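You operate a simulated robot arm through the tools that you are given. There is no shell and no other tool.

Carry out the task below with a simulated robot arm. There is one attempt and no reset: what you move stays moved.

TASK
Change the cloudy dip water, then soak the wilted lettuce and replant it.
Fine: turn the dip knob to drain till the pan is empty, to fill till the water reaches the red line, then to off; hold the pot under till its plug darkens and push it home in its hole on the grey board; the other lettuces stay put.

Only the result counts: the job must be done as asked and must still hold three seconds after the hand-in. Knocking over, shifting, dropping, spilling or breaking anything else fails it.

THE ROBOT
A 7-joint arm with a fingered hand, fixed in place. Base frame: the origin is at the foot of the arm, x ahead of it, y to its left, z up. Readings come in m, degrees, newtons and seconds.
With the tool pointing down near the work surface it reaches from about 0.34 to 0.76 m from the base axis. Its first joint turns from -166.0 to 166.0 degrees. Payload 4 kg.
The tool frame sits at the grasp point between the pads (the TCP): z along the fingers, y along the line on which they close. The tips reach 0.026 m beyond it. The gripper opens to 0.132 m. The gripper's body begins 0.073 m behind the TCP. The gripper is a hand of 4 fingers: y runs from the thumb to the fingers, the wrist lies at [0, 0, -0.239] in the tool frame.
Orientation is that of the tool frame in the base frame, as a unit quaternion [x, y, z, w]. With the fingers straight down and closing along the base's y, the tool's x points along the base's -x, its y along +y and its z along -z.

THE INTERFACE
- The arm moves only by the tool apply_moves. Its argument "deltas" is a list of rows, each a list of 6 numbers: the shift along the base's x, y, z in m, then the turn, a rotation vector about the base's x, y, z in degrees. In form: [[x, y, z, rx, ry, rz], ...]. A call has 1 to 20 rows; each row is the pose to reach, as a shift and turn from the pose commanded when the call began. Rows are played at 5 a second. More than 0.05 m and 8.6 degrees between two rows, and nothing of the call is played. A pose out of reach is approached as far as the arm can. The call stops where the force on the tool passes 40 N (or 10 N more than at its start, if that is more) or the arm is blocked; 0.2 s more then pass. In this call time passes only in rows, and 0.2 s behind the last. It gives the time, the measured TCP pose, the force on the tool (base axes), the opening and the grip force at its end, in the units of the frame above (readings bear some noise), with the torque about the TCP (base axes, N m) and any sound that the robot's microphone picked up.
- Cameras (640 x 400 px; columns grow to the right, rows downward): "scene" is fixed at [0.3994, -0.5011, 1.6082]; the picture's right is [0.98, -0.21, 0.00], its down [-0.19, -0.87, -0.45] and it looks along [0.09, 0.44, -0.89] (base axes); focal length 230 px, centre (320, 200). "wrist" rides on the gripper at [0.068, 0.002, -0.097] in the tool frame; the picture's right is [-0.03, 1.00, 0.00], its down [-0.82, -0.02, -0.58] and it looks along [-0.58, -0.01, 0.82] (tool axes); focal length 270 px, centre (320, 200). There is no depth. A picture from a camera that has moved, and an enlarged one, comes with that camera's place and axes in the base frame and with its lens.
- grab_frame(camera): a new picture of that camera. It takes no simulated time.
- lift_body(by): slides the trunk up (or, below 0, down) by that many m; the arm rides with it, the base frame stays. It gives what a move gives, with no picture.
- set_fingers(finger1, finger2, finger3, thumb_bend): sets how far each is bent, from 0 (flat) to 100 (curled in); at 30 the hand is open as for a grip, at 70 the pads meet at the TCP. One left out holds its place. A second passes; each finger stops where it meets its share of the squeeze, and holds until it gets a number again. It is the only way to open and close the hand. It gives what a move gives, with no picture; readings hold the bend of each and the force on the fingers (four entries, about 0 where the hand has none), thumb and palm.
- zoom(camera, box): a new picture of the part [left, top, right, bottom] of that camera's present view, enlarged. It takes no simulated time.
- close_job(): hands the job in; it is judged then, once.

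Nothing tells you positions but the pictures and the camera data. Unless the task says otherwise, let go and move clear before handing in.

The tools are called as a command line: name --pt "numbers of a row" for each row, then --argument value for the rest, lists and objects as JSON in quotes. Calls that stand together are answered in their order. apply_moves: Moves the arm, as the interface text tells. Its arguments: {"type":"object","properties":{"deltas":{"type":"array"}},"required":["deltas"]} The other tools are called the same way: lift_body (by) slides the trunk up or down; set_fingers (finger1, finger2, finger3, thumb_bend) moves the fingers one by one; grab_frame (camera) takes a picture; zoom (camera, box) takes an enlarged picture of a part of a camera's view; close_job () hands the job in.

At the start:

```text
clock: 0.0
ee_pos: [0.4409, -0.0174, 1.2347]
orientation: [0.0, 1.0, 0.0, 0.0]
force: [0.5, -0.3, 0.5]
torque: [0.01, 0.02, 0.03]
width: 0.132
grip_force: 0.1
shape: jaw
bend: [30.0, 30.0, 30.0, 30.0]
finger forces: [0.0, 0.0, 0.0, 0.1, 0.0, 0.1]
trunk travel left (down, up): [-0.525, 0.065]
```

scene: 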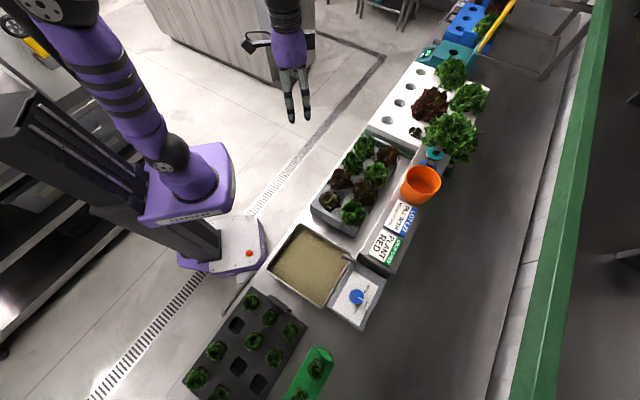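
wrist: 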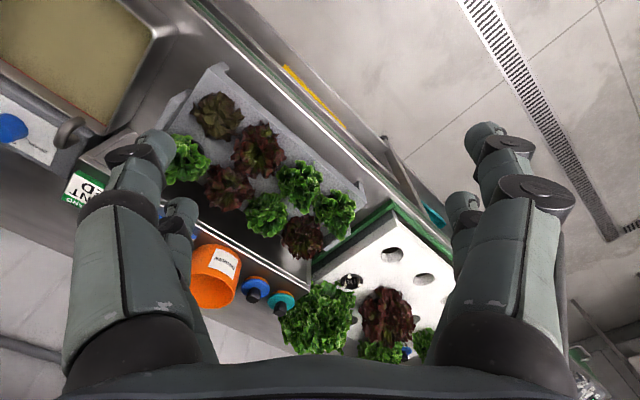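

I see a bench with a cloudy dip pan, a knob box with a blue knob, a grey board with seedlings at the lower left, and trays beyond. I'll take enlarged views to find everything before moving.

zoom --camera "scene" --box '[170, 270, 350, 400]'

zoom --camera "scene" --box '[250, 210, 410, 330]'

zoom --camera "scene" --box '[300, 110, 500, 240]'

zoom --camera "scene" --box '[360, 0, 520, 110]'

```text
3.08 times, centred on (260, 335) of scene
camera zoom: at [0.3994, -0.5011, 1.6082], right [0.98, -0.21, 0.0], down [-0.19, -0.87, -0.45], along [0.09, 0.44, -0.89], focal length 708 px, centre (505, -215)
```

zoom: 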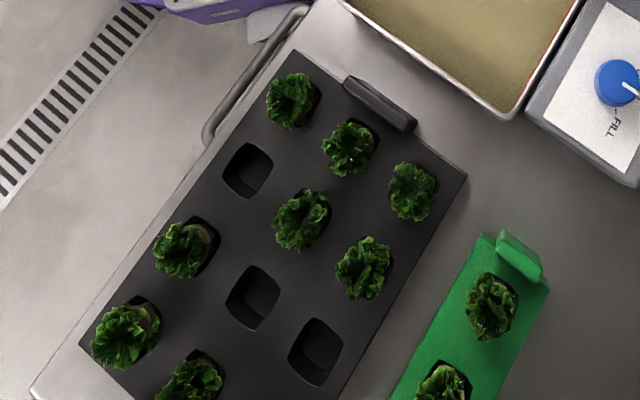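

```text
3.33 times, centred on (330, 270) of scene
camera zoom: at [0.3994, -0.5011, 1.6082], right [0.98, -0.21, 0.0], down [-0.19, -0.87, -0.45], along [0.09, 0.44, -0.89], focal length 767 px, centre (287, -33)
```

zoom: 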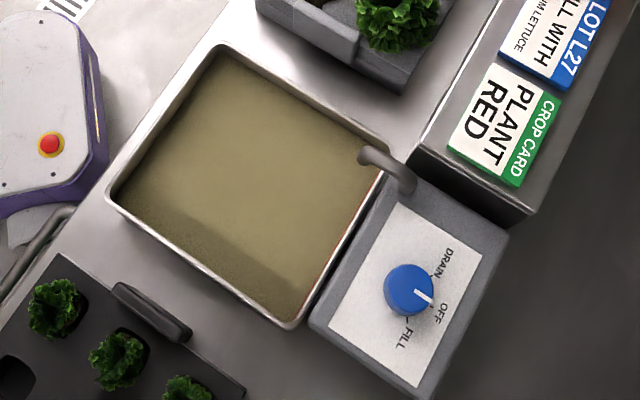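

```text
3.08 times, centred on (400, 175) of scene
camera zoom: at [0.3994, -0.5011, 1.6082], right [0.98, -0.21, 0.0], down [-0.19, -0.87, -0.45], along [0.09, 0.44, -0.89], focal length 708 px, centre (74, 277)
```

zoom: 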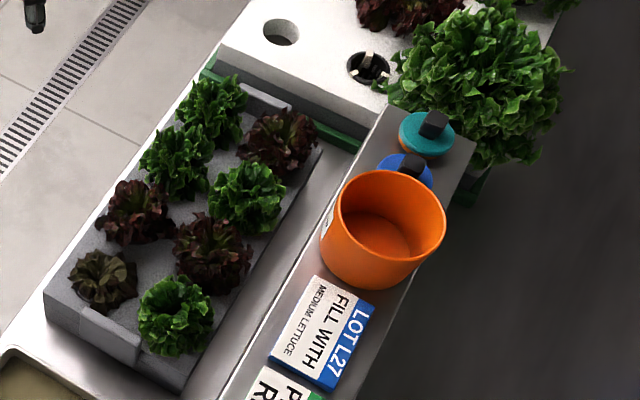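

```text
3.64 times, centred on (440, 55) of scene
camera zoom: at [0.3994, -0.5011, 1.6082], right [0.98, -0.21, 0.0], down [-0.19, -0.87, -0.45], along [0.09, 0.44, -0.89], focal length 837 px, centre (-116, 727)
```

zoom: 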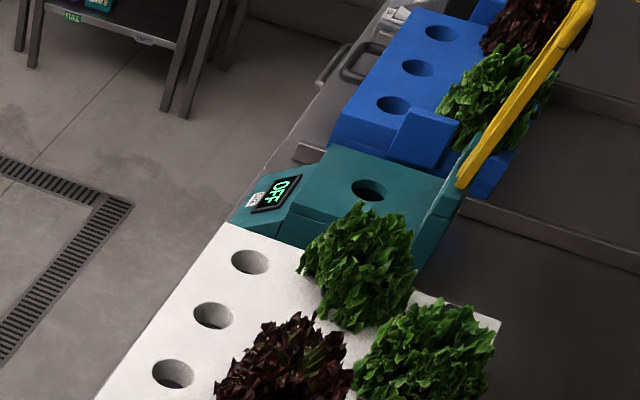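

The wilted lettuce looks like the olive one at the near-left corner of the light grey board, at about (0.50, -0.17, 0.92). The pan centre is about (0.40, -0.34) and the knob about (0.51, -0.47). I'll zoom in on the hand, knob and wilted lettuce before moving.

zoom --camera "scene" --box '[240, 0, 340, 130]'

zoom --camera "wrist" --box '[140, 50, 360, 280]'

zoom --camera "scene" --box '[325, 265, 390, 330]'

zoom --camera "scene" --box '[305, 170, 385, 240]'

```text
3.08 times, centred on (290, 65) of scene
camera zoom: at [0.3994, -0.5011, 1.6082], right [0.98, -0.21, 0.0], down [-0.19, -0.87, -0.45], along [0.09, 0.44, -0.89], focal length 708 px, centre (412, 615)
```

zoom: 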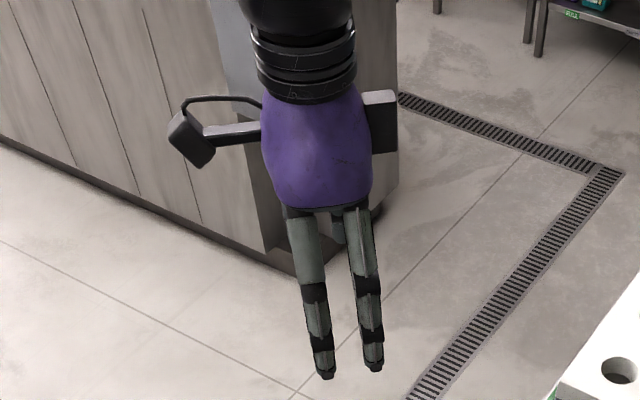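

```text
1.74 times, centred on (250, 165) of wrist
camera zoom: at [0.3717, -0.0152, 1.3331], right [0.03, 1.0, 0.0], down [0.82, -0.02, 0.58], along [0.58, -0.01, -0.82], focal length 470 px, centre (442, 261)
```

zoom: 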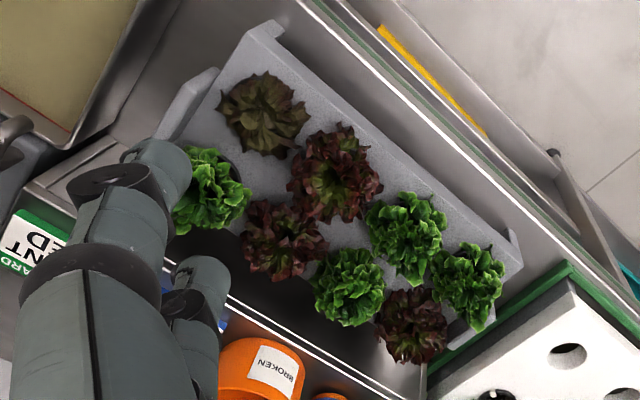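

```text
6.15 times, centred on (358, 298) of scene
camera zoom: at [0.3994, -0.5011, 1.6082], right [0.98, -0.21, 0.0], down [-0.19, -0.87, -0.45], along [0.09, 0.44, -0.89], focal length 1416 px, centre (89, -400)
```

zoom: 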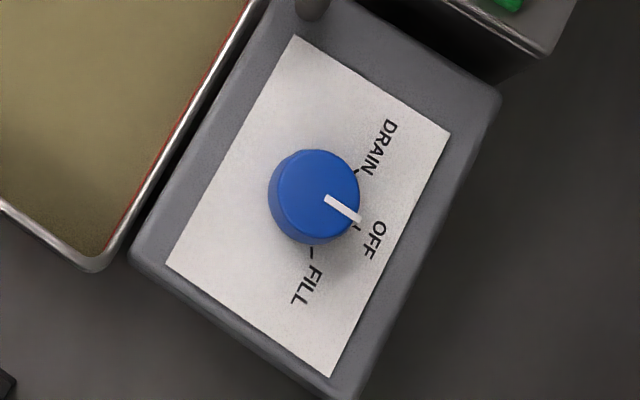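

```text
5.71 times, centred on (345, 205) of scene
camera zoom: at [0.3994, -0.5011, 1.6082], right [0.98, -0.21, 0.0], down [-0.19, -0.87, -0.45], along [0.09, 0.44, -0.89], focal length 1315 px, centre (177, 171)
```

zoom: 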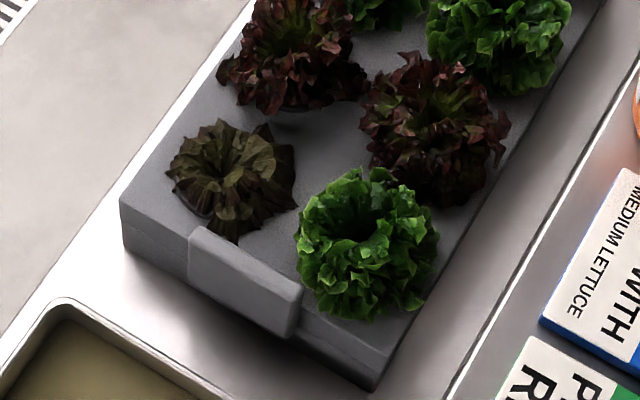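

The wilted lettuce is at the robot-side, pan-end corner of the grey board. The knob points at OFF, with DRAIN counter-clockwise and FILL clockwise seen from above. I'll bring the hand over the pan and yaw it -45° to line up with the bench, for a closer look.

apply_moves --pt "-0.005 -0.035 -0.01 0 0 -5.6" --pt "-0.01 -0.07 -0.02 0 0 -11.2" --pt "-0.015 -0.105 -0.03 0 0 -16.8" --pt "-0.02 -0.14 -0.04 0 0 -22.4" --pt "-0.025 -0.175 -0.05 0 0 -28" --pt "-0.03 -0.21 -0.06 0 0 -33.6" --pt "-0.035 -0.245 -0.07 0 0 -39.2" --pt "-0.04 -0.28 -0.08 0 0 -45"

```text
clock: 1.8
ee_pos: [0.3991, -0.2985, 1.1585]
orientation: [0.384, 0.923, 0.001, 0.0]
force: [0.7, -0.2, 0.4]
torque: [-0.03, -0.03, -0.01]
width: 0.1317
grip_force: 0.1
shape: jaw
bend: [30.0, 30.0, 30.0, 30.0]
finger forces: [0.0, 0.1, 0.0, 0.1, 0.1, 0.1]
trunk travel left (down, up): [-0.525, 0.065]
```

grab_frame --camera "wrist"

grab_frame --camera "scene"

```text
taken
camera wrist: at [0.3501, -0.2483, 1.2555], right [0.73, 0.69, 0.0], down [0.56, -0.59, 0.58], along [0.4, -0.42, -0.82], focal length 270 px, centre (320, 200)
```

wrist: 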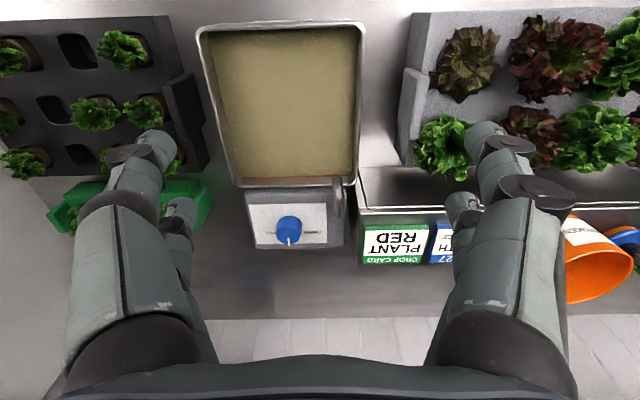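

```text
taken
```

scene: 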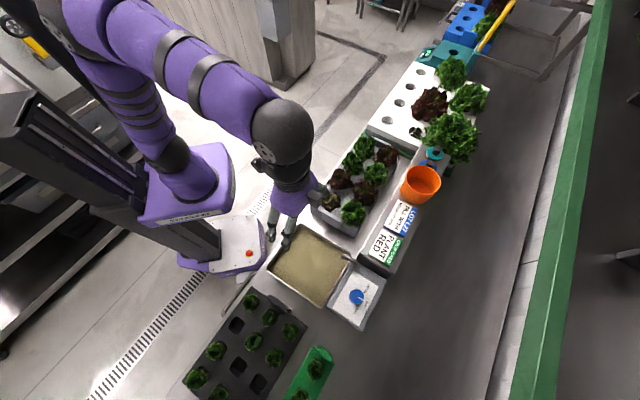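

zoom --camera "wrist" --box '[180, 10, 420, 260]'

zoom --camera "wrist" --box '[380, 0, 560, 180]'

zoom --camera "wrist" --box '[240, 180, 350, 260]'

zoom --camera "wrist" --box '[0, 20, 220, 240]'

```text
1.60 times, centred on (300, 135) of wrist
camera zoom: at [0.3501, -0.2483, 1.2555], right [0.73, 0.69, 0.0], down [0.56, -0.59, 0.58], along [0.4, -0.42, -0.82], focal length 432 px, centre (352, 304)
```

zoom: 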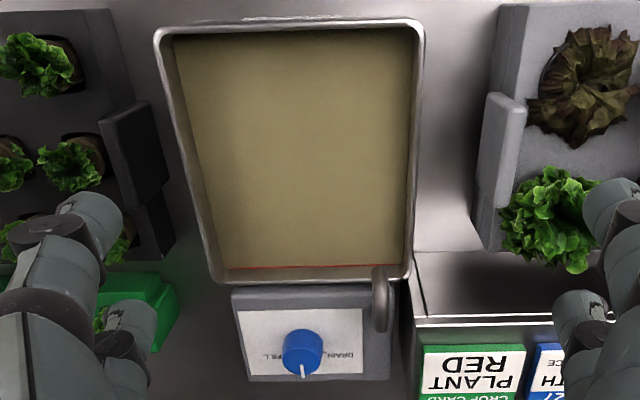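

```text
2.22 times, centred on (470, 90) of wrist
camera zoom: at [0.3501, -0.2483, 1.2555], right [0.73, 0.69, 0.0], down [0.56, -0.59, 0.58], along [0.4, -0.42, -0.82], focal length 601 px, centre (-13, 444)
```

zoom: 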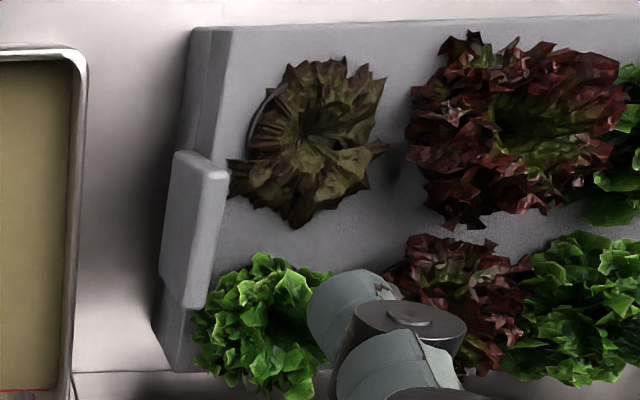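

```text
5.00 times, centred on (295, 220) of wrist
camera zoom: at [0.3501, -0.2483, 1.2555], right [0.73, 0.69, 0.0], down [0.56, -0.59, 0.58], along [0.4, -0.42, -0.82], focal length 1351 px, centre (445, 100)
```

zoom: 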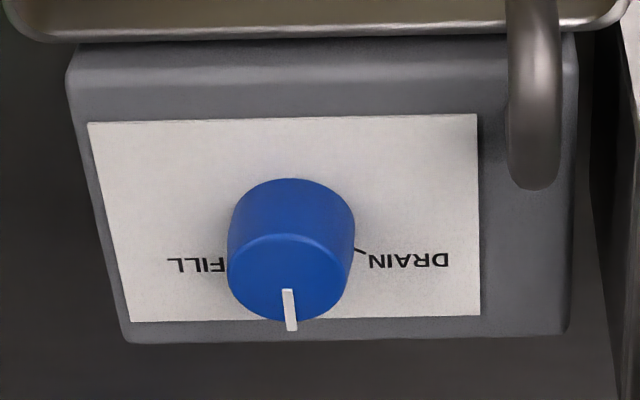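

```text
1.82 times, centred on (110, 130) of wrist
camera zoom: at [0.3501, -0.2483, 1.2555], right [0.73, 0.69, 0.0], down [0.56, -0.59, 0.58], along [0.4, -0.42, -0.82], focal length 491 px, centre (702, 327)
```

zoom: 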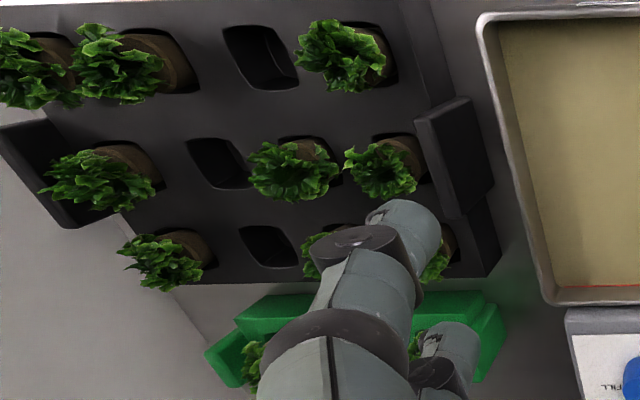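

The hand now lines up with the bench, and the pan, knob box and spout are clearly visible. The wilted lettuce's rim just shows under its leaves, so I'll go closer to see how it sits and how to grip it.

apply_moves --pt "0.008 0.03 -0.02 0 0 0" --pt "0.016 0.06 -0.04 0 0 0" --pt "0.024 0.09 -0.06 0 0 0" --pt "0.032 0.12 -0.08 0 0 0" --pt "0.04 0.15 -0.1 0 0 0" --pt "0.048 0.18 -0.12 0 0 0"

grab_frame --camera "wrist"

zoom --camera "wrist" --box '[200, 60, 450, 320]'

```text
clock: 3.2
ee_pos: [0.4466, -0.1167, 1.0358]
orientation: [0.384, 0.923, 0.0, 0.0]
force: [0.1, -0.3, -0.5]
torque: [0.03, -0.03, 0.01]
width: 0.1319
grip_force: 0.0
shape: jaw
bend: [30.0, 30.0, 30.0, 30.0]
finger forces: [0.0, 0.0, 0.1, 0.1, 0.1, 0.0]
trunk travel left (down, up): [-0.525, 0.065]
```

```text
taken
camera wrist: at [0.3985, -0.0663, 1.1321], right [0.73, 0.69, 0.0], down [0.56, -0.59, 0.58], along [0.4, -0.42, -0.82], focal length 270 px, centre (320, 200)
```

wrist: 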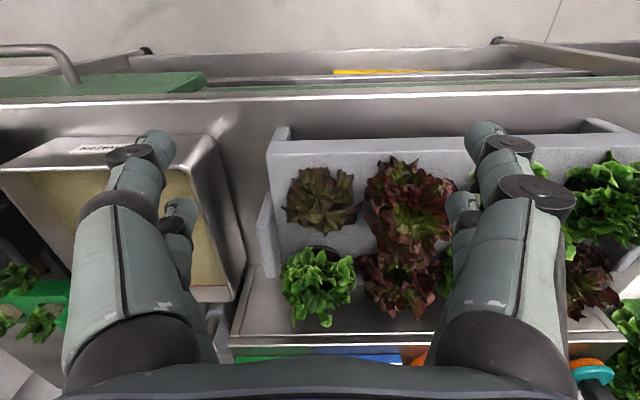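

```text
1.54 times, centred on (325, 190) of wrist
camera zoom: at [0.3985, -0.0663, 1.1321], right [0.73, 0.69, 0.0], down [0.56, -0.59, 0.58], along [0.4, -0.42, -0.82], focal length 416 px, centre (312, 215)
```

zoom: 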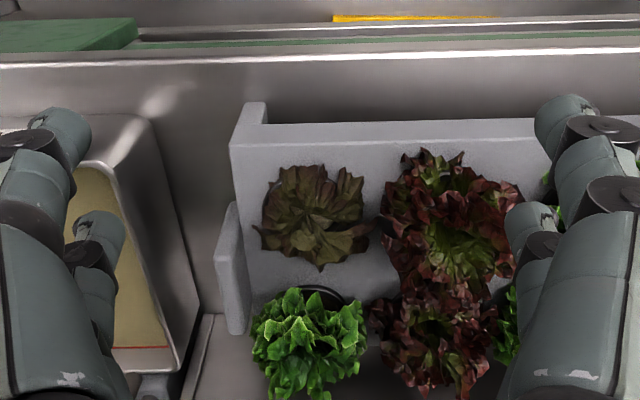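

The lines of sight now agree. The board top is near z 0.913, the pan rim near 0.912, and the knob top near (0.504, -0.475, 0.964). The wilted head is centred at about (0.503, -0.172). I'll look closer at its base and test which digits are which while the hand is clear.

zoom --camera "wrist" --box '[255, 115, 395, 205]'

zoom --camera "wrist" --box '[260, 180, 400, 270]'

zoom --camera "scene" --box '[315, 180, 355, 205]'

```text
4.44 times, centred on (325, 160) of wrist
camera zoom: at [0.3985, -0.0663, 1.1321], right [0.73, 0.69, 0.0], down [0.56, -0.59, 0.58], along [0.4, -0.42, -0.82], focal length 1201 px, centre (298, 378)
```

zoom: 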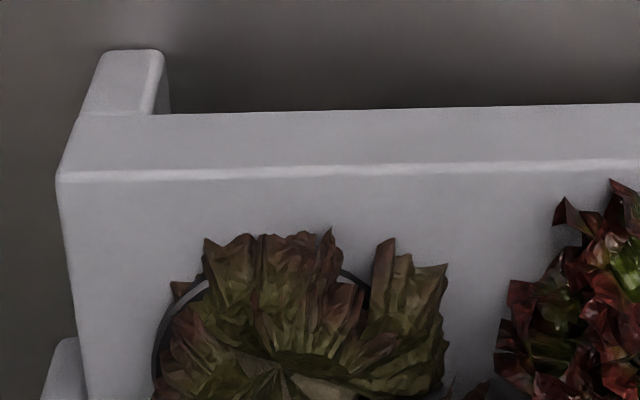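

```text
4.44 times, centred on (330, 225) of wrist
camera zoom: at [0.3985, -0.0663, 1.1321], right [0.73, 0.69, 0.0], down [0.56, -0.59, 0.58], along [0.4, -0.42, -0.82], focal length 1201 px, centre (276, 89)
```

zoom: 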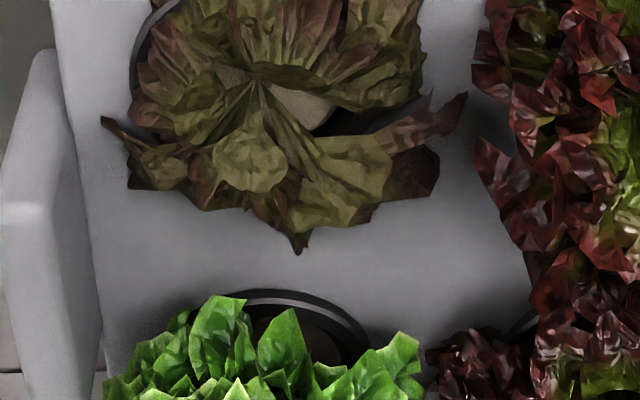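

```text
16.00 times, centred on (335, 192) of scene
camera zoom: at [0.3994, -0.5011, 1.6082], right [0.98, -0.21, 0.0], down [-0.19, -0.87, -0.45], along [0.09, 0.44, -0.89], focal length 3681 px, centre (80, 320)
```

zoom: 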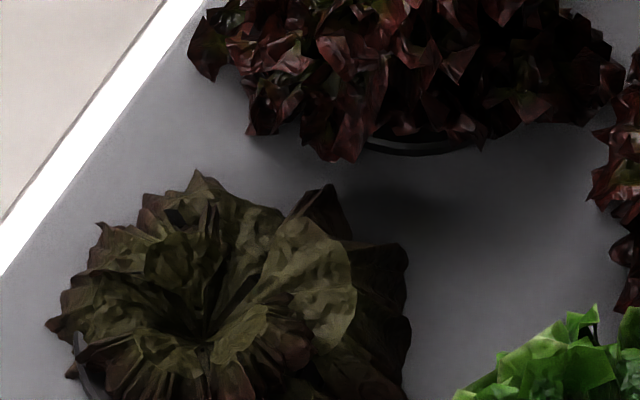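

The pot rim looks about 50 mm wide and centred near (0.497, -0.178), with its dry tan plug showing between the leaves. I'll partly close the hand here, well above everything, to see how the digits move.

set_fingers --finger1 55 --finger2 55 --finger3 55 --thumb_bend 55

grab_frame --camera "wrist"

zoom --camera "scene" --box '[260, 120, 380, 240]'

```text
clock: 4.2
ee_pos: [0.446, -0.1165, 1.0347]
orientation: [0.383, 0.924, 0.0, 0.0]
force: [0.3, 0.1, 0.8]
torque: [-0.01, 0.01, 0.04]
width: 0.0498
grip_force: 0.0
shape: fingers
bend: [55.0, 55.0, 55.0, 55.0]
finger forces: [0.0, 0.0, 0.0, 0.0, 0.0, 0.0]
trunk travel left (down, up): [-0.525, 0.065]
```

```text
taken
camera wrist: at [0.3983, -0.0668, 1.1322], right [0.73, 0.69, 0.0], down [0.56, -0.59, 0.58], along [0.4, -0.42, -0.82], focal length 270 px, centre (320, 200)
```

wrist: 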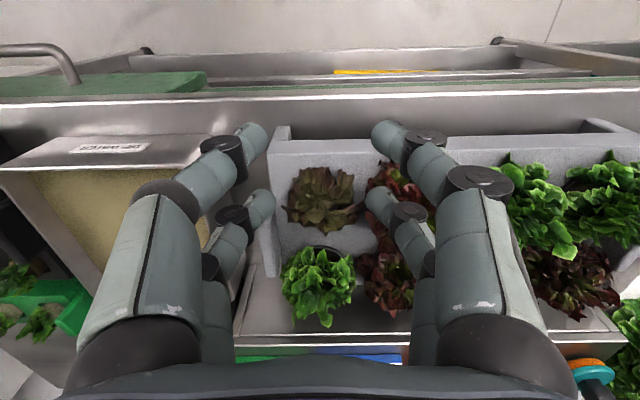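

```text
3.33 times, centred on (320, 180) of scene
camera zoom: at [0.3994, -0.5011, 1.6082], right [0.98, -0.21, 0.0], down [-0.19, -0.87, -0.45], along [0.09, 0.44, -0.89], focal length 767 px, centre (320, 267)
```

zoom: 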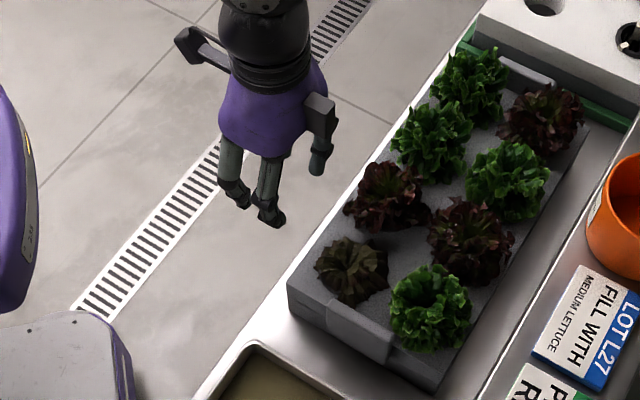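

zoom --camera "wrist" --box '[0, 120, 200, 245]'

zoom --camera "wrist" --box '[60, 130, 170, 165]'

```text
3.20 times, centred on (100, 182) of wrist
camera zoom: at [0.3983, -0.0668, 1.1322], right [0.73, 0.69, 0.0], down [0.56, -0.59, 0.58], along [0.4, -0.42, -0.82], focal length 865 px, centre (1024, 256)
```

zoom: 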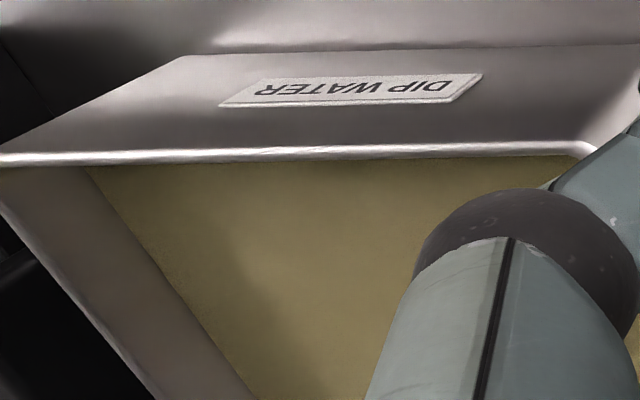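

```text
5.82 times, centred on (115, 148) of wrist
camera zoom: at [0.3983, -0.0668, 1.1322], right [0.73, 0.69, 0.0], down [0.56, -0.59, 0.58], along [0.4, -0.42, -0.82], focal length 1573 px, centre (1513, 506)
```

zoom: 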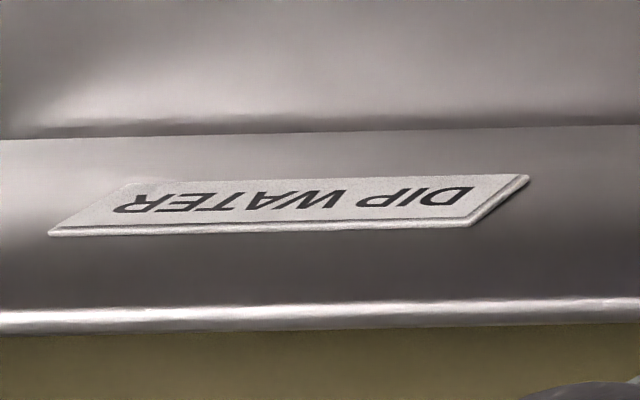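

The hand's opening follows the bend linearly, and the digits work as two opposed pairs. The plaque on the pan reads DIP WATER, so this is the right pan. Next I'll go up and across to hover over the blue knob.

apply_moves --pt "0 0 0.04 0 0 0" --pt "0.006 -0.04 0.06 0 0 0" --pt "0.012 -0.085 0.06 0 0 0" --pt "0.019 -0.13 0.06 0 0 0" --pt "0.026 -0.175 0.06 0 0 0" --pt "0.033 -0.22 0.06 0 0 0" --pt "0.04 -0.265 0.06 0 0 0" --pt "0.048 -0.31 0.06 0 0 0" --pt "0.0555 -0.357 0.06 0 0 0"

grab_frame --camera "wrist"

grab_frame --camera "scene"

zoom --camera "wrist" --box '[230, 30, 410, 150]'

```text
clock: 6.2
ee_pos: [0.5037, -0.4729, 1.0936]
orientation: [0.382, 0.924, 0.0, -0.001]
force: [-0.3, 0.8, -0.4]
torque: [-0.02, -0.02, -0.01]
width: 0.0494
grip_force: 0.0
shape: fingers
bend: [55.0, 55.0, 55.0, 55.0]
finger forces: [0.0, 0.1, 0.0, 0.1, 0.0, 0.0]
trunk travel left (down, up): [-0.525, 0.065]
```

```text
taken
camera wrist: at [0.456, -0.4239, 1.1922], right [0.72, 0.69, 0.0], down [0.56, -0.59, 0.57], along [0.4, -0.42, -0.82], focal length 270 px, centre (320, 200)
```

wrist: 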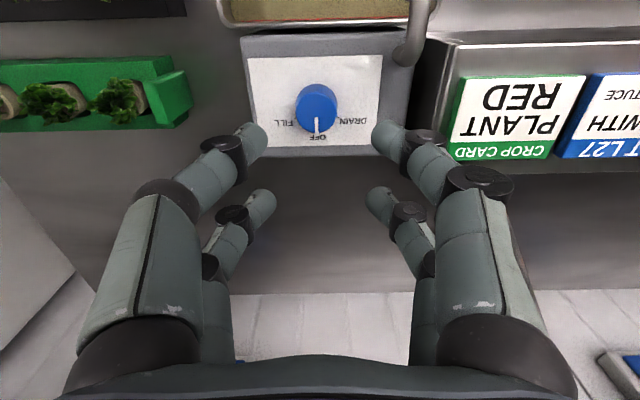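

```text
taken
```

scene: 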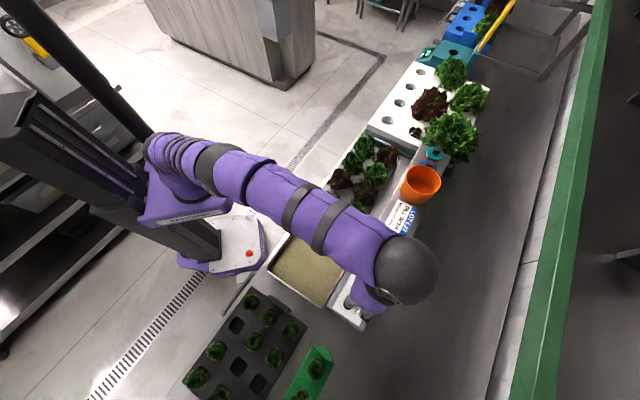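

```text
3.33 times, centred on (320, 90) of wrist
camera zoom: at [0.456, -0.4239, 1.1922], right [0.72, 0.69, 0.0], down [0.56, -0.59, 0.57], along [0.4, -0.42, -0.82], focal length 901 px, centre (320, 567)
```

zoom: 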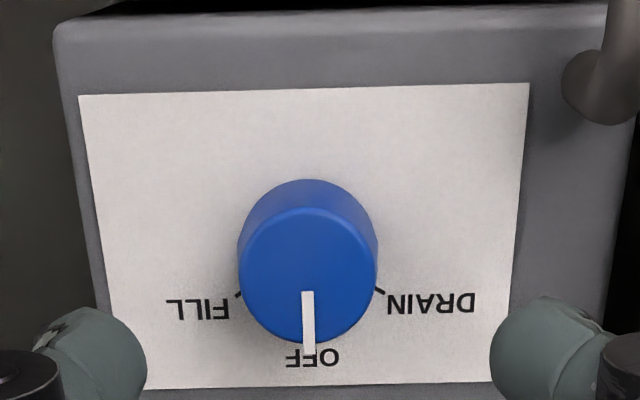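

The knob is about 37 mm across and 22 mm tall, and its DRAIN and FILL ticks sit about 56° either side of OFF. I'll open the hand slightly, centre it over the knob axis and come down around it.

set_fingers --finger1 51 --finger2 51 --finger3 51 --thumb_bend 51

apply_moves --pt "0.0003 -0.0015 -0.03 0 0 0" --pt "0.0005 -0.0025 -0.06 0 0 0" --pt "0.0005 -0.0025 -0.08 0 0 0" --pt "0.0005 -0.0025 -0.095 0 0 0"

grab_frame --camera "wrist"

zoom --camera "scene" --box '[290, 220, 420, 330]'

```text
clock: 7.2
ee_pos: [0.5039, -0.4725, 1.0959]
orientation: [0.383, 0.924, 0.001, 0.0]
force: [-0.5, 0.1, 0.0]
torque: [0.0, -0.01, -0.01]
width: 0.0622
grip_force: 0.0
shape: fingers
bend: [51.0, 51.0, 51.0, 51.0]
finger forces: [0.0, 0.0, 0.1, 0.1, 0.1, 0.0]
trunk travel left (down, up): [-0.525, 0.065]
```

```text
clock: 8.2
ee_pos: [0.5047, -0.4766, 0.999]
orientation: [0.383, 0.924, 0.0, 0.0]
force: [-0.5, 0.3, -0.3]
torque: [-0.02, -0.02, 0.0]
width: 0.0619
grip_force: 0.0
shape: fingers
bend: [51.0, 51.0, 51.0, 51.0]
finger forces: [0.0, 0.0, 0.0, 0.0, 0.1, 0.0]
trunk travel left (down, up): [-0.525, 0.065]
```

```text
taken
camera wrist: at [0.4573, -0.4267, 1.0972], right [0.73, 0.69, 0.0], down [0.56, -0.59, 0.58], along [0.4, -0.42, -0.82], focal length 270 px, centre (320, 200)
```

wrist: 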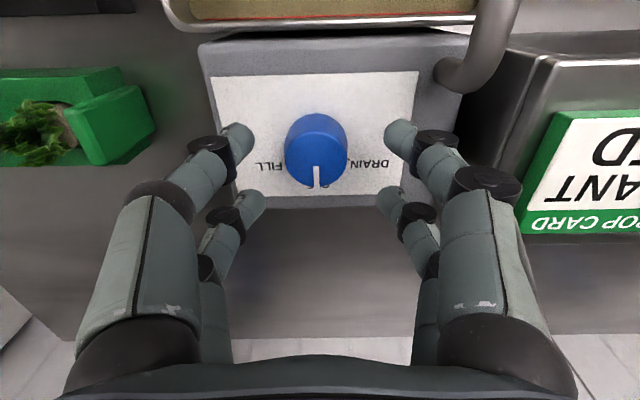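

```text
3.64 times, centred on (355, 275) of scene
camera zoom: at [0.3994, -0.5011, 1.6082], right [0.98, -0.21, 0.0], down [-0.19, -0.87, -0.45], along [0.09, 0.44, -0.89], focal length 837 px, centre (193, -73)
```

zoom: 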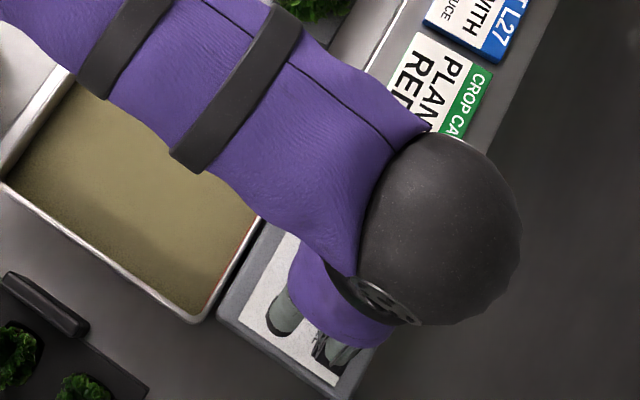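

zoom --camera "wrist" --box '[220, 90, 420, 220]'

```text
3.08 times, centred on (320, 155) of wrist
camera zoom: at [0.4573, -0.4267, 1.0972], right [0.73, 0.69, 0.0], down [0.56, -0.59, 0.58], along [0.4, -0.42, -0.82], focal length 832 px, centre (320, 338)
```

zoom: 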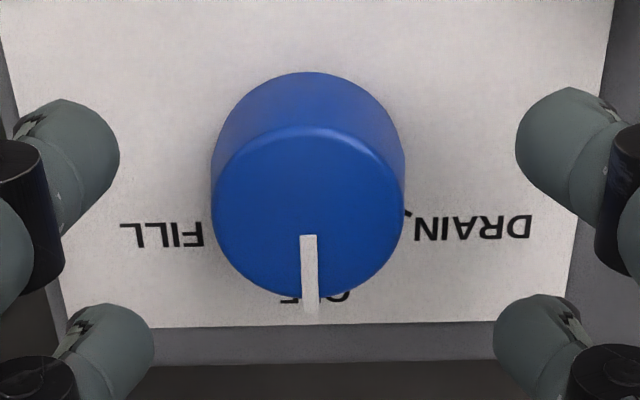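

apply_moves --pt "-0.0025 -0.0005 -0.008 0 0 0" --pt "-0.0025 -0.0005 -0.015 0 0 0" --pt "-0.0025 -0.0005 -0.021 0 0 0" --pt "-0.0025 -0.0005 -0.026 0 0 0"

zoom --camera "wrist" --box '[200, 90, 440, 240]'

```text
clock: 9.2
ee_pos: [0.5022, -0.4771, 0.9745]
orientation: [0.382, 0.924, 0.0, 0.0]
force: [-0.6, 0.4, -0.5]
torque: [0.01, 0.02, -0.03]
width: 0.0619
grip_force: 0.0
shape: fingers
bend: [51.0, 51.0, 51.0, 51.0]
finger forces: [0.0, 0.0, 0.1, 0.0, 0.1, 0.0]
trunk travel left (down, up): [-0.525, 0.065]
```

```text
2.67 times, centred on (320, 165) of wrist
camera zoom: at [0.4549, -0.4267, 1.0726], right [0.73, 0.69, 0.0], down [0.56, -0.59, 0.58], along [0.4, -0.42, -0.82], focal length 721 px, centre (320, 293)
```

zoom: 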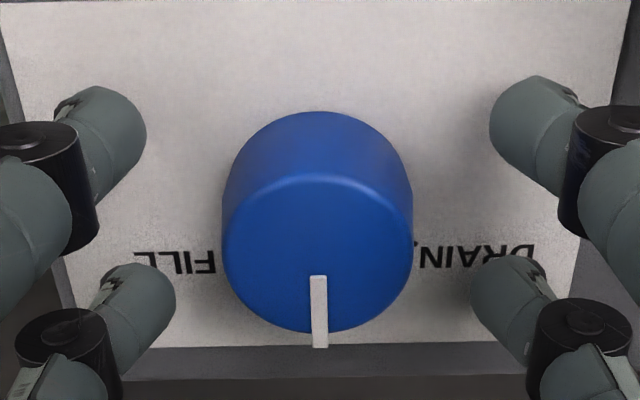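

The knob is centred between the four fingertips, so I'll close on it.

set_fingers --finger1 70 --finger2 70 --finger3 70 --thumb_bend 70

zoom --camera "wrist" --box '[200, 90, 440, 240]'

```text
clock: 10.2
ee_pos: [0.5031, -0.4768, 0.9751]
orientation: [0.383, 0.924, 0.0, -0.001]
force: [-1.5, -1.2, -2.0]
torque: [-0.01, 0.03, 0.02]
width: 0.009
grip_force: 6.4
shape: fingers
bend: [68.0, 64.0, 64.0, 68.0]
finger forces: [1.8, 4.0, 4.2, 0.1, 2.7, 0.0]
trunk travel left (down, up): [-0.525, 0.065]
```

```text
2.67 times, centred on (320, 165) of wrist
camera zoom: at [0.4549, -0.4269, 1.0724], right [0.73, 0.69, 0.0], down [0.56, -0.59, 0.58], along [0.4, -0.42, -0.82], focal length 721 px, centre (320, 293)
```

zoom: 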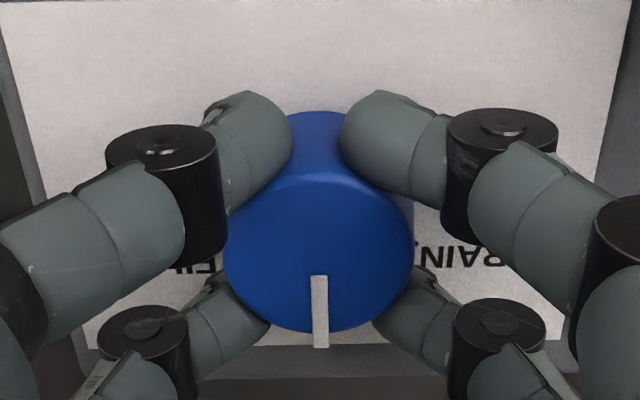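

All four digits are holding the knob. I'll turn it counter-clockwise toward DRAIN.

apply_moves --pt "0 0 0 0 0 8" --pt "0 0 0 0 0 16" --pt "0 0 0 0 0 24" --pt "0 0 0 0 0 32" --pt "0 0 0 0 0 40" --pt "0 0 0 0 0 48" --pt "0 0 0 0 0 56"

grab_frame --camera "wrist"

grab_frame --camera "scene"

zoom --camera "wrist" --box '[200, 90, 440, 240]'

```text
clock: 11.8
ee_pos: [0.502, -0.478, 0.9756]
orientation: [-0.096, 0.995, 0.0, 0.0]
force: [-2.2, -4.4, -3.1]
torque: [-0.09, 0.06, -0.03]
width: 0.0084
grip_force: 7.2
shape: fingers
bend: [68.0, 65.0, 64.0, 68.0]
finger forces: [2.5, 3.1, 4.1, 0.0, 4.0, 0.0]
trunk travel left (down, up): [-0.525, 0.065]
```

```text
taken
camera wrist: at [0.4338, -0.4893, 1.0725], right [-0.17, 0.99, 0.0], down [0.81, 0.14, 0.58], along [0.57, 0.1, -0.82], focal length 270 px, centre (320, 200)
```

wrist: 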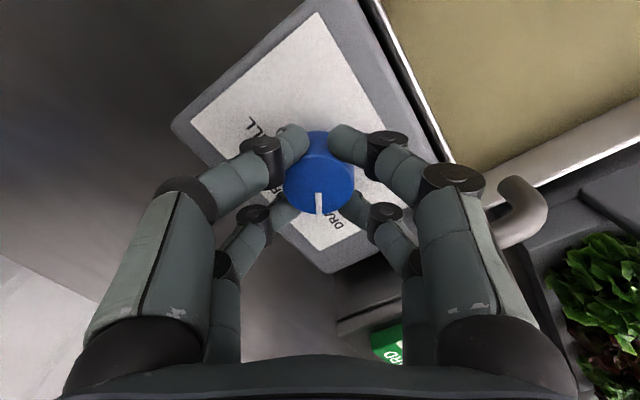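

```text
taken
```

scene: 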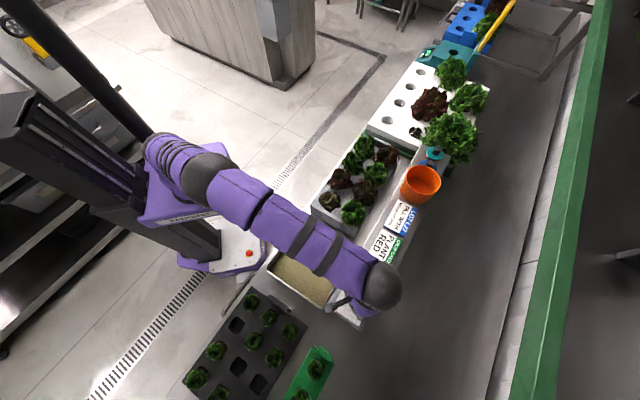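

```text
2.67 times, centred on (320, 165) of wrist
camera zoom: at [0.4338, -0.4893, 1.0725], right [-0.17, 0.99, 0.0], down [0.81, 0.14, 0.58], along [0.57, 0.1, -0.82], focal length 721 px, centre (320, 293)
```

zoom: 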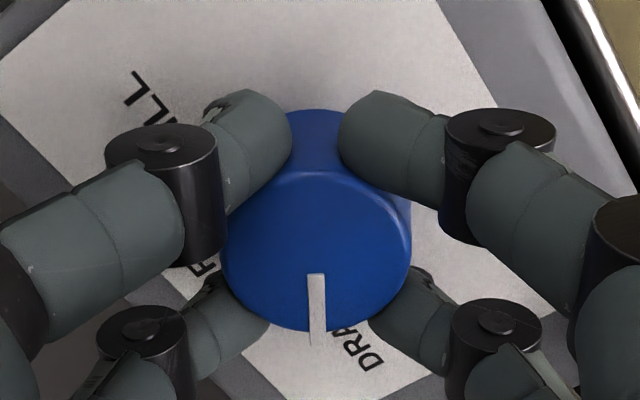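

The knob turned with the hand and its pointer now sits by DRAIN. I'll wait a little and watch the pan.

zoom --camera "scene" --box '[250, 220, 400, 330]'

apply_moves --pt "0 0 0 0 0 0" --pt "0 0 0 0 0 0" --pt "0 0 0 0 0 0" --pt "0 0 0 0 0 0" --pt "0 0 0 0 0 0" --pt "0 0 0 0 0 0" --pt "0 0 0 0 0 0" --pt "0 0 0 0 0 0" --pt "0 0 0 0 0 0" --pt "0 0 0 0 0 0"

zoom --camera "scene" --box '[250, 220, 400, 330]'

```text
3.64 times, centred on (325, 275) of scene
camera zoom: at [0.3994, -0.5011, 1.6082], right [0.98, -0.21, 0.0], down [-0.19, -0.87, -0.45], along [0.09, 0.44, -0.89], focal length 837 px, centre (302, -73)
```

zoom: 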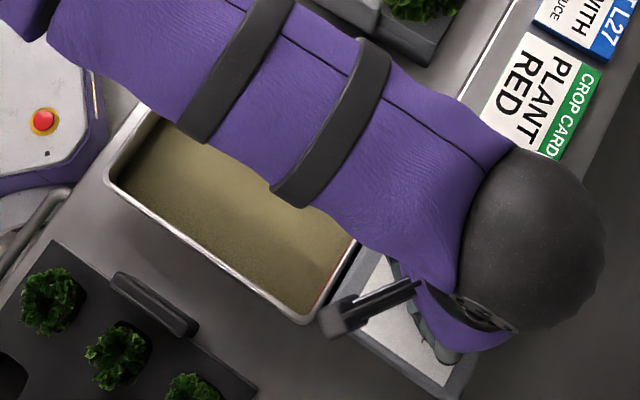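

```text
clock: 14.0
ee_pos: [0.5022, -0.4776, 0.9752]
orientation: [-0.095, 0.995, 0.0, 0.0]
force: [-2.6, -4.8, -1.7]
torque: [-0.11, 0.03, -0.01]
width: 0.0085
grip_force: 7.5
shape: fingers
bend: [68.0, 65.0, 64.0, 68.0]
finger forces: [2.8, 3.1, 4.3, 0.1, 4.2, 0.1]
trunk travel left (down, up): [-0.525, 0.065]
```

```text
3.64 times, centred on (325, 275) of scene
camera zoom: at [0.3994, -0.5011, 1.6082], right [0.98, -0.21, 0.0], down [-0.19, -0.87, -0.45], along [0.09, 0.44, -0.89], focal length 837 px, centre (302, -73)
```

zoom: 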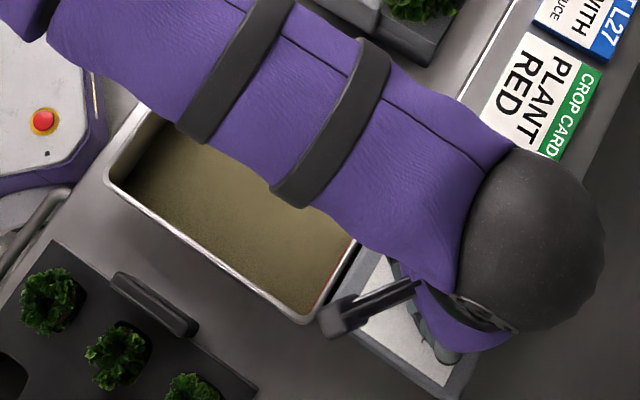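

The water level is dropping, so the knob is on DRAIN. I'll keep holding and wait for the pan to empty.

apply_moves --pt "0 0 0 0 0 0" --pt "0 0 0 0 0 0" --pt "0 0 0 0 0 0" --pt "0 0 0 0 0 0" --pt "0 0 0 0 0 0" --pt "0 0 0 0 0 0" --pt "0 0 0 0 0 0" --pt "0 0 0 0 0 0" --pt "0 0 0 0 0 0" --pt "0 0 0 0 0 0" --pt "0 0 0 0 0 0" --pt "0 0 0 0 0 0" --pt "0 0 0 0 0 0" --pt "0 0 0 0 0 0" --pt "0 0 0 0 0 0" --pt "0 0 0 0 0 0" --pt "0 0 0 0 0 0" --pt "0 0 0 0 0 0" --pt "0 0 0 0 0 0" --pt "0 0 0 0 0 0"

zoom --camera "scene" --box '[250, 220, 400, 330]'

zoom --camera "wrist" --box '[360, 0, 640, 180]'

```text
clock: 18.2
ee_pos: [0.5024, -0.478, 0.975]
orientation: [-0.095, 0.995, 0.001, 0.001]
force: [-4.0, -3.1, 0.0]
torque: [-0.06, 0.11, 0.03]
width: 0.0084
grip_force: 9.9
shape: fingers
bend: [68.0, 65.0, 64.0, 68.0]
finger forces: [5.0, 4.3, 4.3, 0.0, 4.8, 0.1]
trunk travel left (down, up): [-0.525, 0.065]
```

```text
3.64 times, centred on (325, 275) of scene
camera zoom: at [0.3994, -0.5011, 1.6082], right [0.98, -0.21, 0.0], down [-0.19, -0.87, -0.45], along [0.09, 0.44, -0.89], focal length 837 px, centre (302, -73)
```

zoom: 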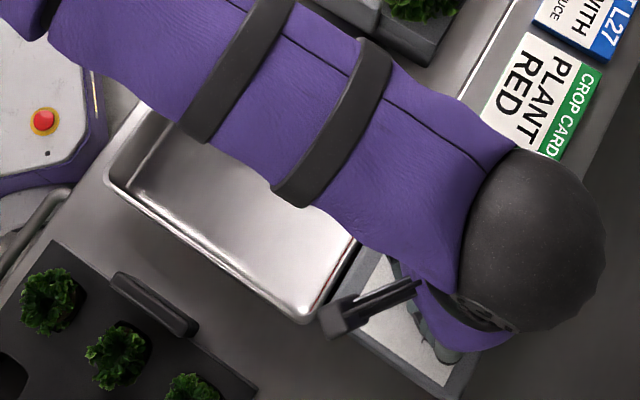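

```text
2.22 times, centred on (500, 90) of wrist
camera zoom: at [0.4342, -0.489, 1.0722], right [-0.16, 0.99, 0.0], down [0.81, 0.13, 0.58], along [0.57, 0.1, -0.82], focal length 601 px, centre (-80, 444)
```

zoom: 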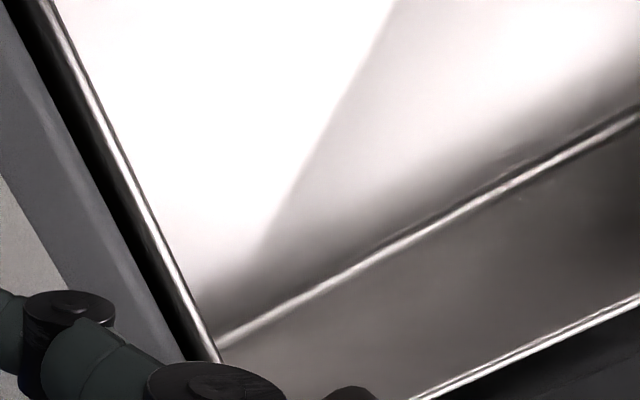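

The pan shows bare metal. I'll wait a bit longer to be sure it's fully empty, and find the red line on the far wall.

apply_moves --pt "0 0 0 0 0 0" --pt "0 0 0 0 0 0" --pt "0 0 0 0 0 0" --pt "0 0 0 0 0 0" --pt "0 0 0 0 0 0" --pt "0 0 0 0 0 0" --pt "0 0 0 0 0 0" --pt "0 0 0 0 0 0"

zoom --camera "scene" --box '[270, 240, 350, 310]'

zoom --camera "scene" --box '[310, 270, 350, 310]'

grab_frame --camera "wrist"

```text
clock: 20.0
ee_pos: [0.5035, -0.4782, 0.9765]
orientation: [-0.095, 0.995, 0.0, 0.0]
force: [-3.5, -4.5, -0.6]
torque: [-0.11, 0.09, 0.02]
width: 0.0082
grip_force: 9.3
shape: fingers
bend: [68.0, 65.0, 64.0, 68.0]
finger forces: [4.6, 3.6, 5.0, 0.1, 5.5, 0.0]
trunk travel left (down, up): [-0.525, 0.065]
```

```text
5.71 times, centred on (310, 275) of scene
camera zoom: at [0.3994, -0.5011, 1.6082], right [0.98, -0.21, 0.0], down [-0.19, -0.87, -0.45], along [0.09, 0.44, -0.89], focal length 1315 px, centre (377, -229)
```

zoom: 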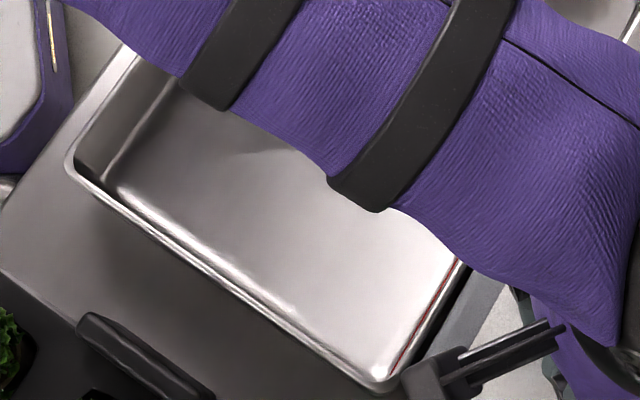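

```text
10.00 times, centred on (330, 290) of scene
camera zoom: at [0.3994, -0.5011, 1.6082], right [0.98, -0.21, 0.0], down [-0.19, -0.87, -0.45], along [0.09, 0.44, -0.89], focal length 2301 px, centre (220, -700)
```

zoom: 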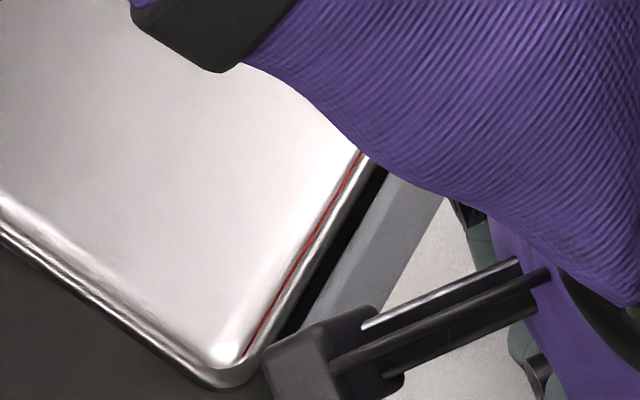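

```text
taken
camera wrist: at [0.4341, -0.4888, 1.0724], right [-0.17, 0.99, 0.0], down [0.81, 0.14, 0.58], along [0.57, 0.1, -0.82], focal length 270 px, centre (320, 200)
```

wrist: 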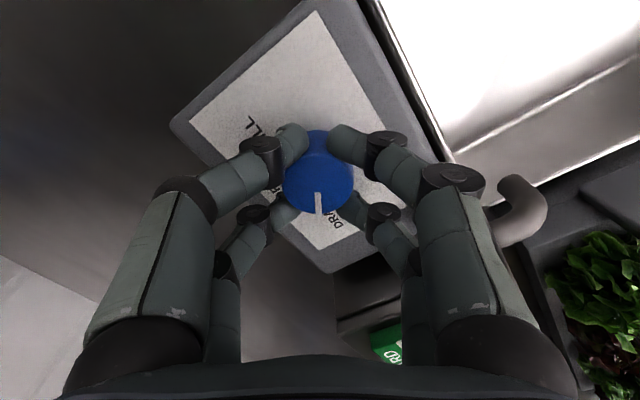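

The pan is fully empty and the red line is visible on its far wall. I'll turn the knob back clockwise past OFF toward FILL, in two stages so I can track the level.

apply_moves --pt "0 0 0 0 0 -8" --pt "0 0 0 0 0 -16" --pt "0 0 0 0 0 -24" --pt "0 0 0 0 0 -32" --pt "0 0 0 0 0 -40" --pt "0 0 0 0 0 -48" --pt "0 0 0 0 0 -56"

zoom --camera "wrist" --box '[200, 90, 440, 240]'

zoom --camera "scene" --box '[260, 220, 370, 320]'

```text
clock: 21.6
ee_pos: [0.5031, -0.4774, 0.9753]
orientation: [0.383, 0.924, 0.0, 0.001]
force: [4.3, -1.2, -0.2]
torque: [-0.04, -0.07, -0.01]
width: 0.0079
grip_force: 9.4
shape: fingers
bend: [68.0, 65.0, 64.0, 69.0]
finger forces: [3.7, 6.8, 5.7, 0.0, 3.3, 0.0]
trunk travel left (down, up): [-0.525, 0.065]
```

```text
2.67 times, centred on (320, 165) of wrist
camera zoom: at [0.455, -0.4271, 1.0723], right [0.73, 0.69, 0.0], down [0.56, -0.59, 0.58], along [0.4, -0.42, -0.82], focal length 721 px, centre (320, 293)
```

zoom: 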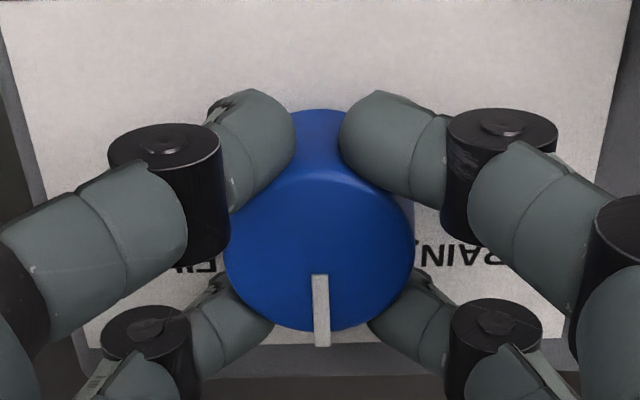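

```text
4.00 times, centred on (315, 270) of scene
camera zoom: at [0.3994, -0.5011, 1.6082], right [0.98, -0.21, 0.0], down [-0.19, -0.87, -0.45], along [0.09, 0.44, -0.89], focal length 920 px, centre (340, -80)
```

zoom: 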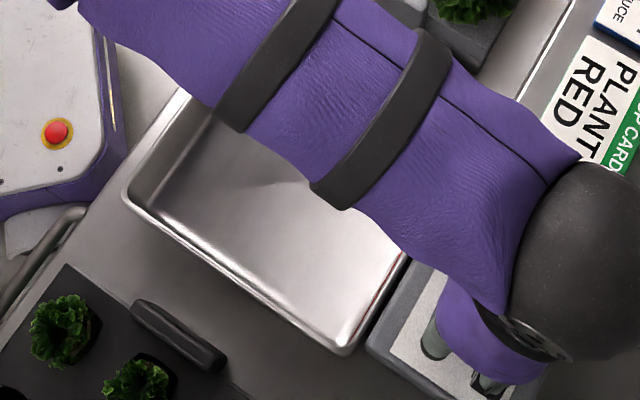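

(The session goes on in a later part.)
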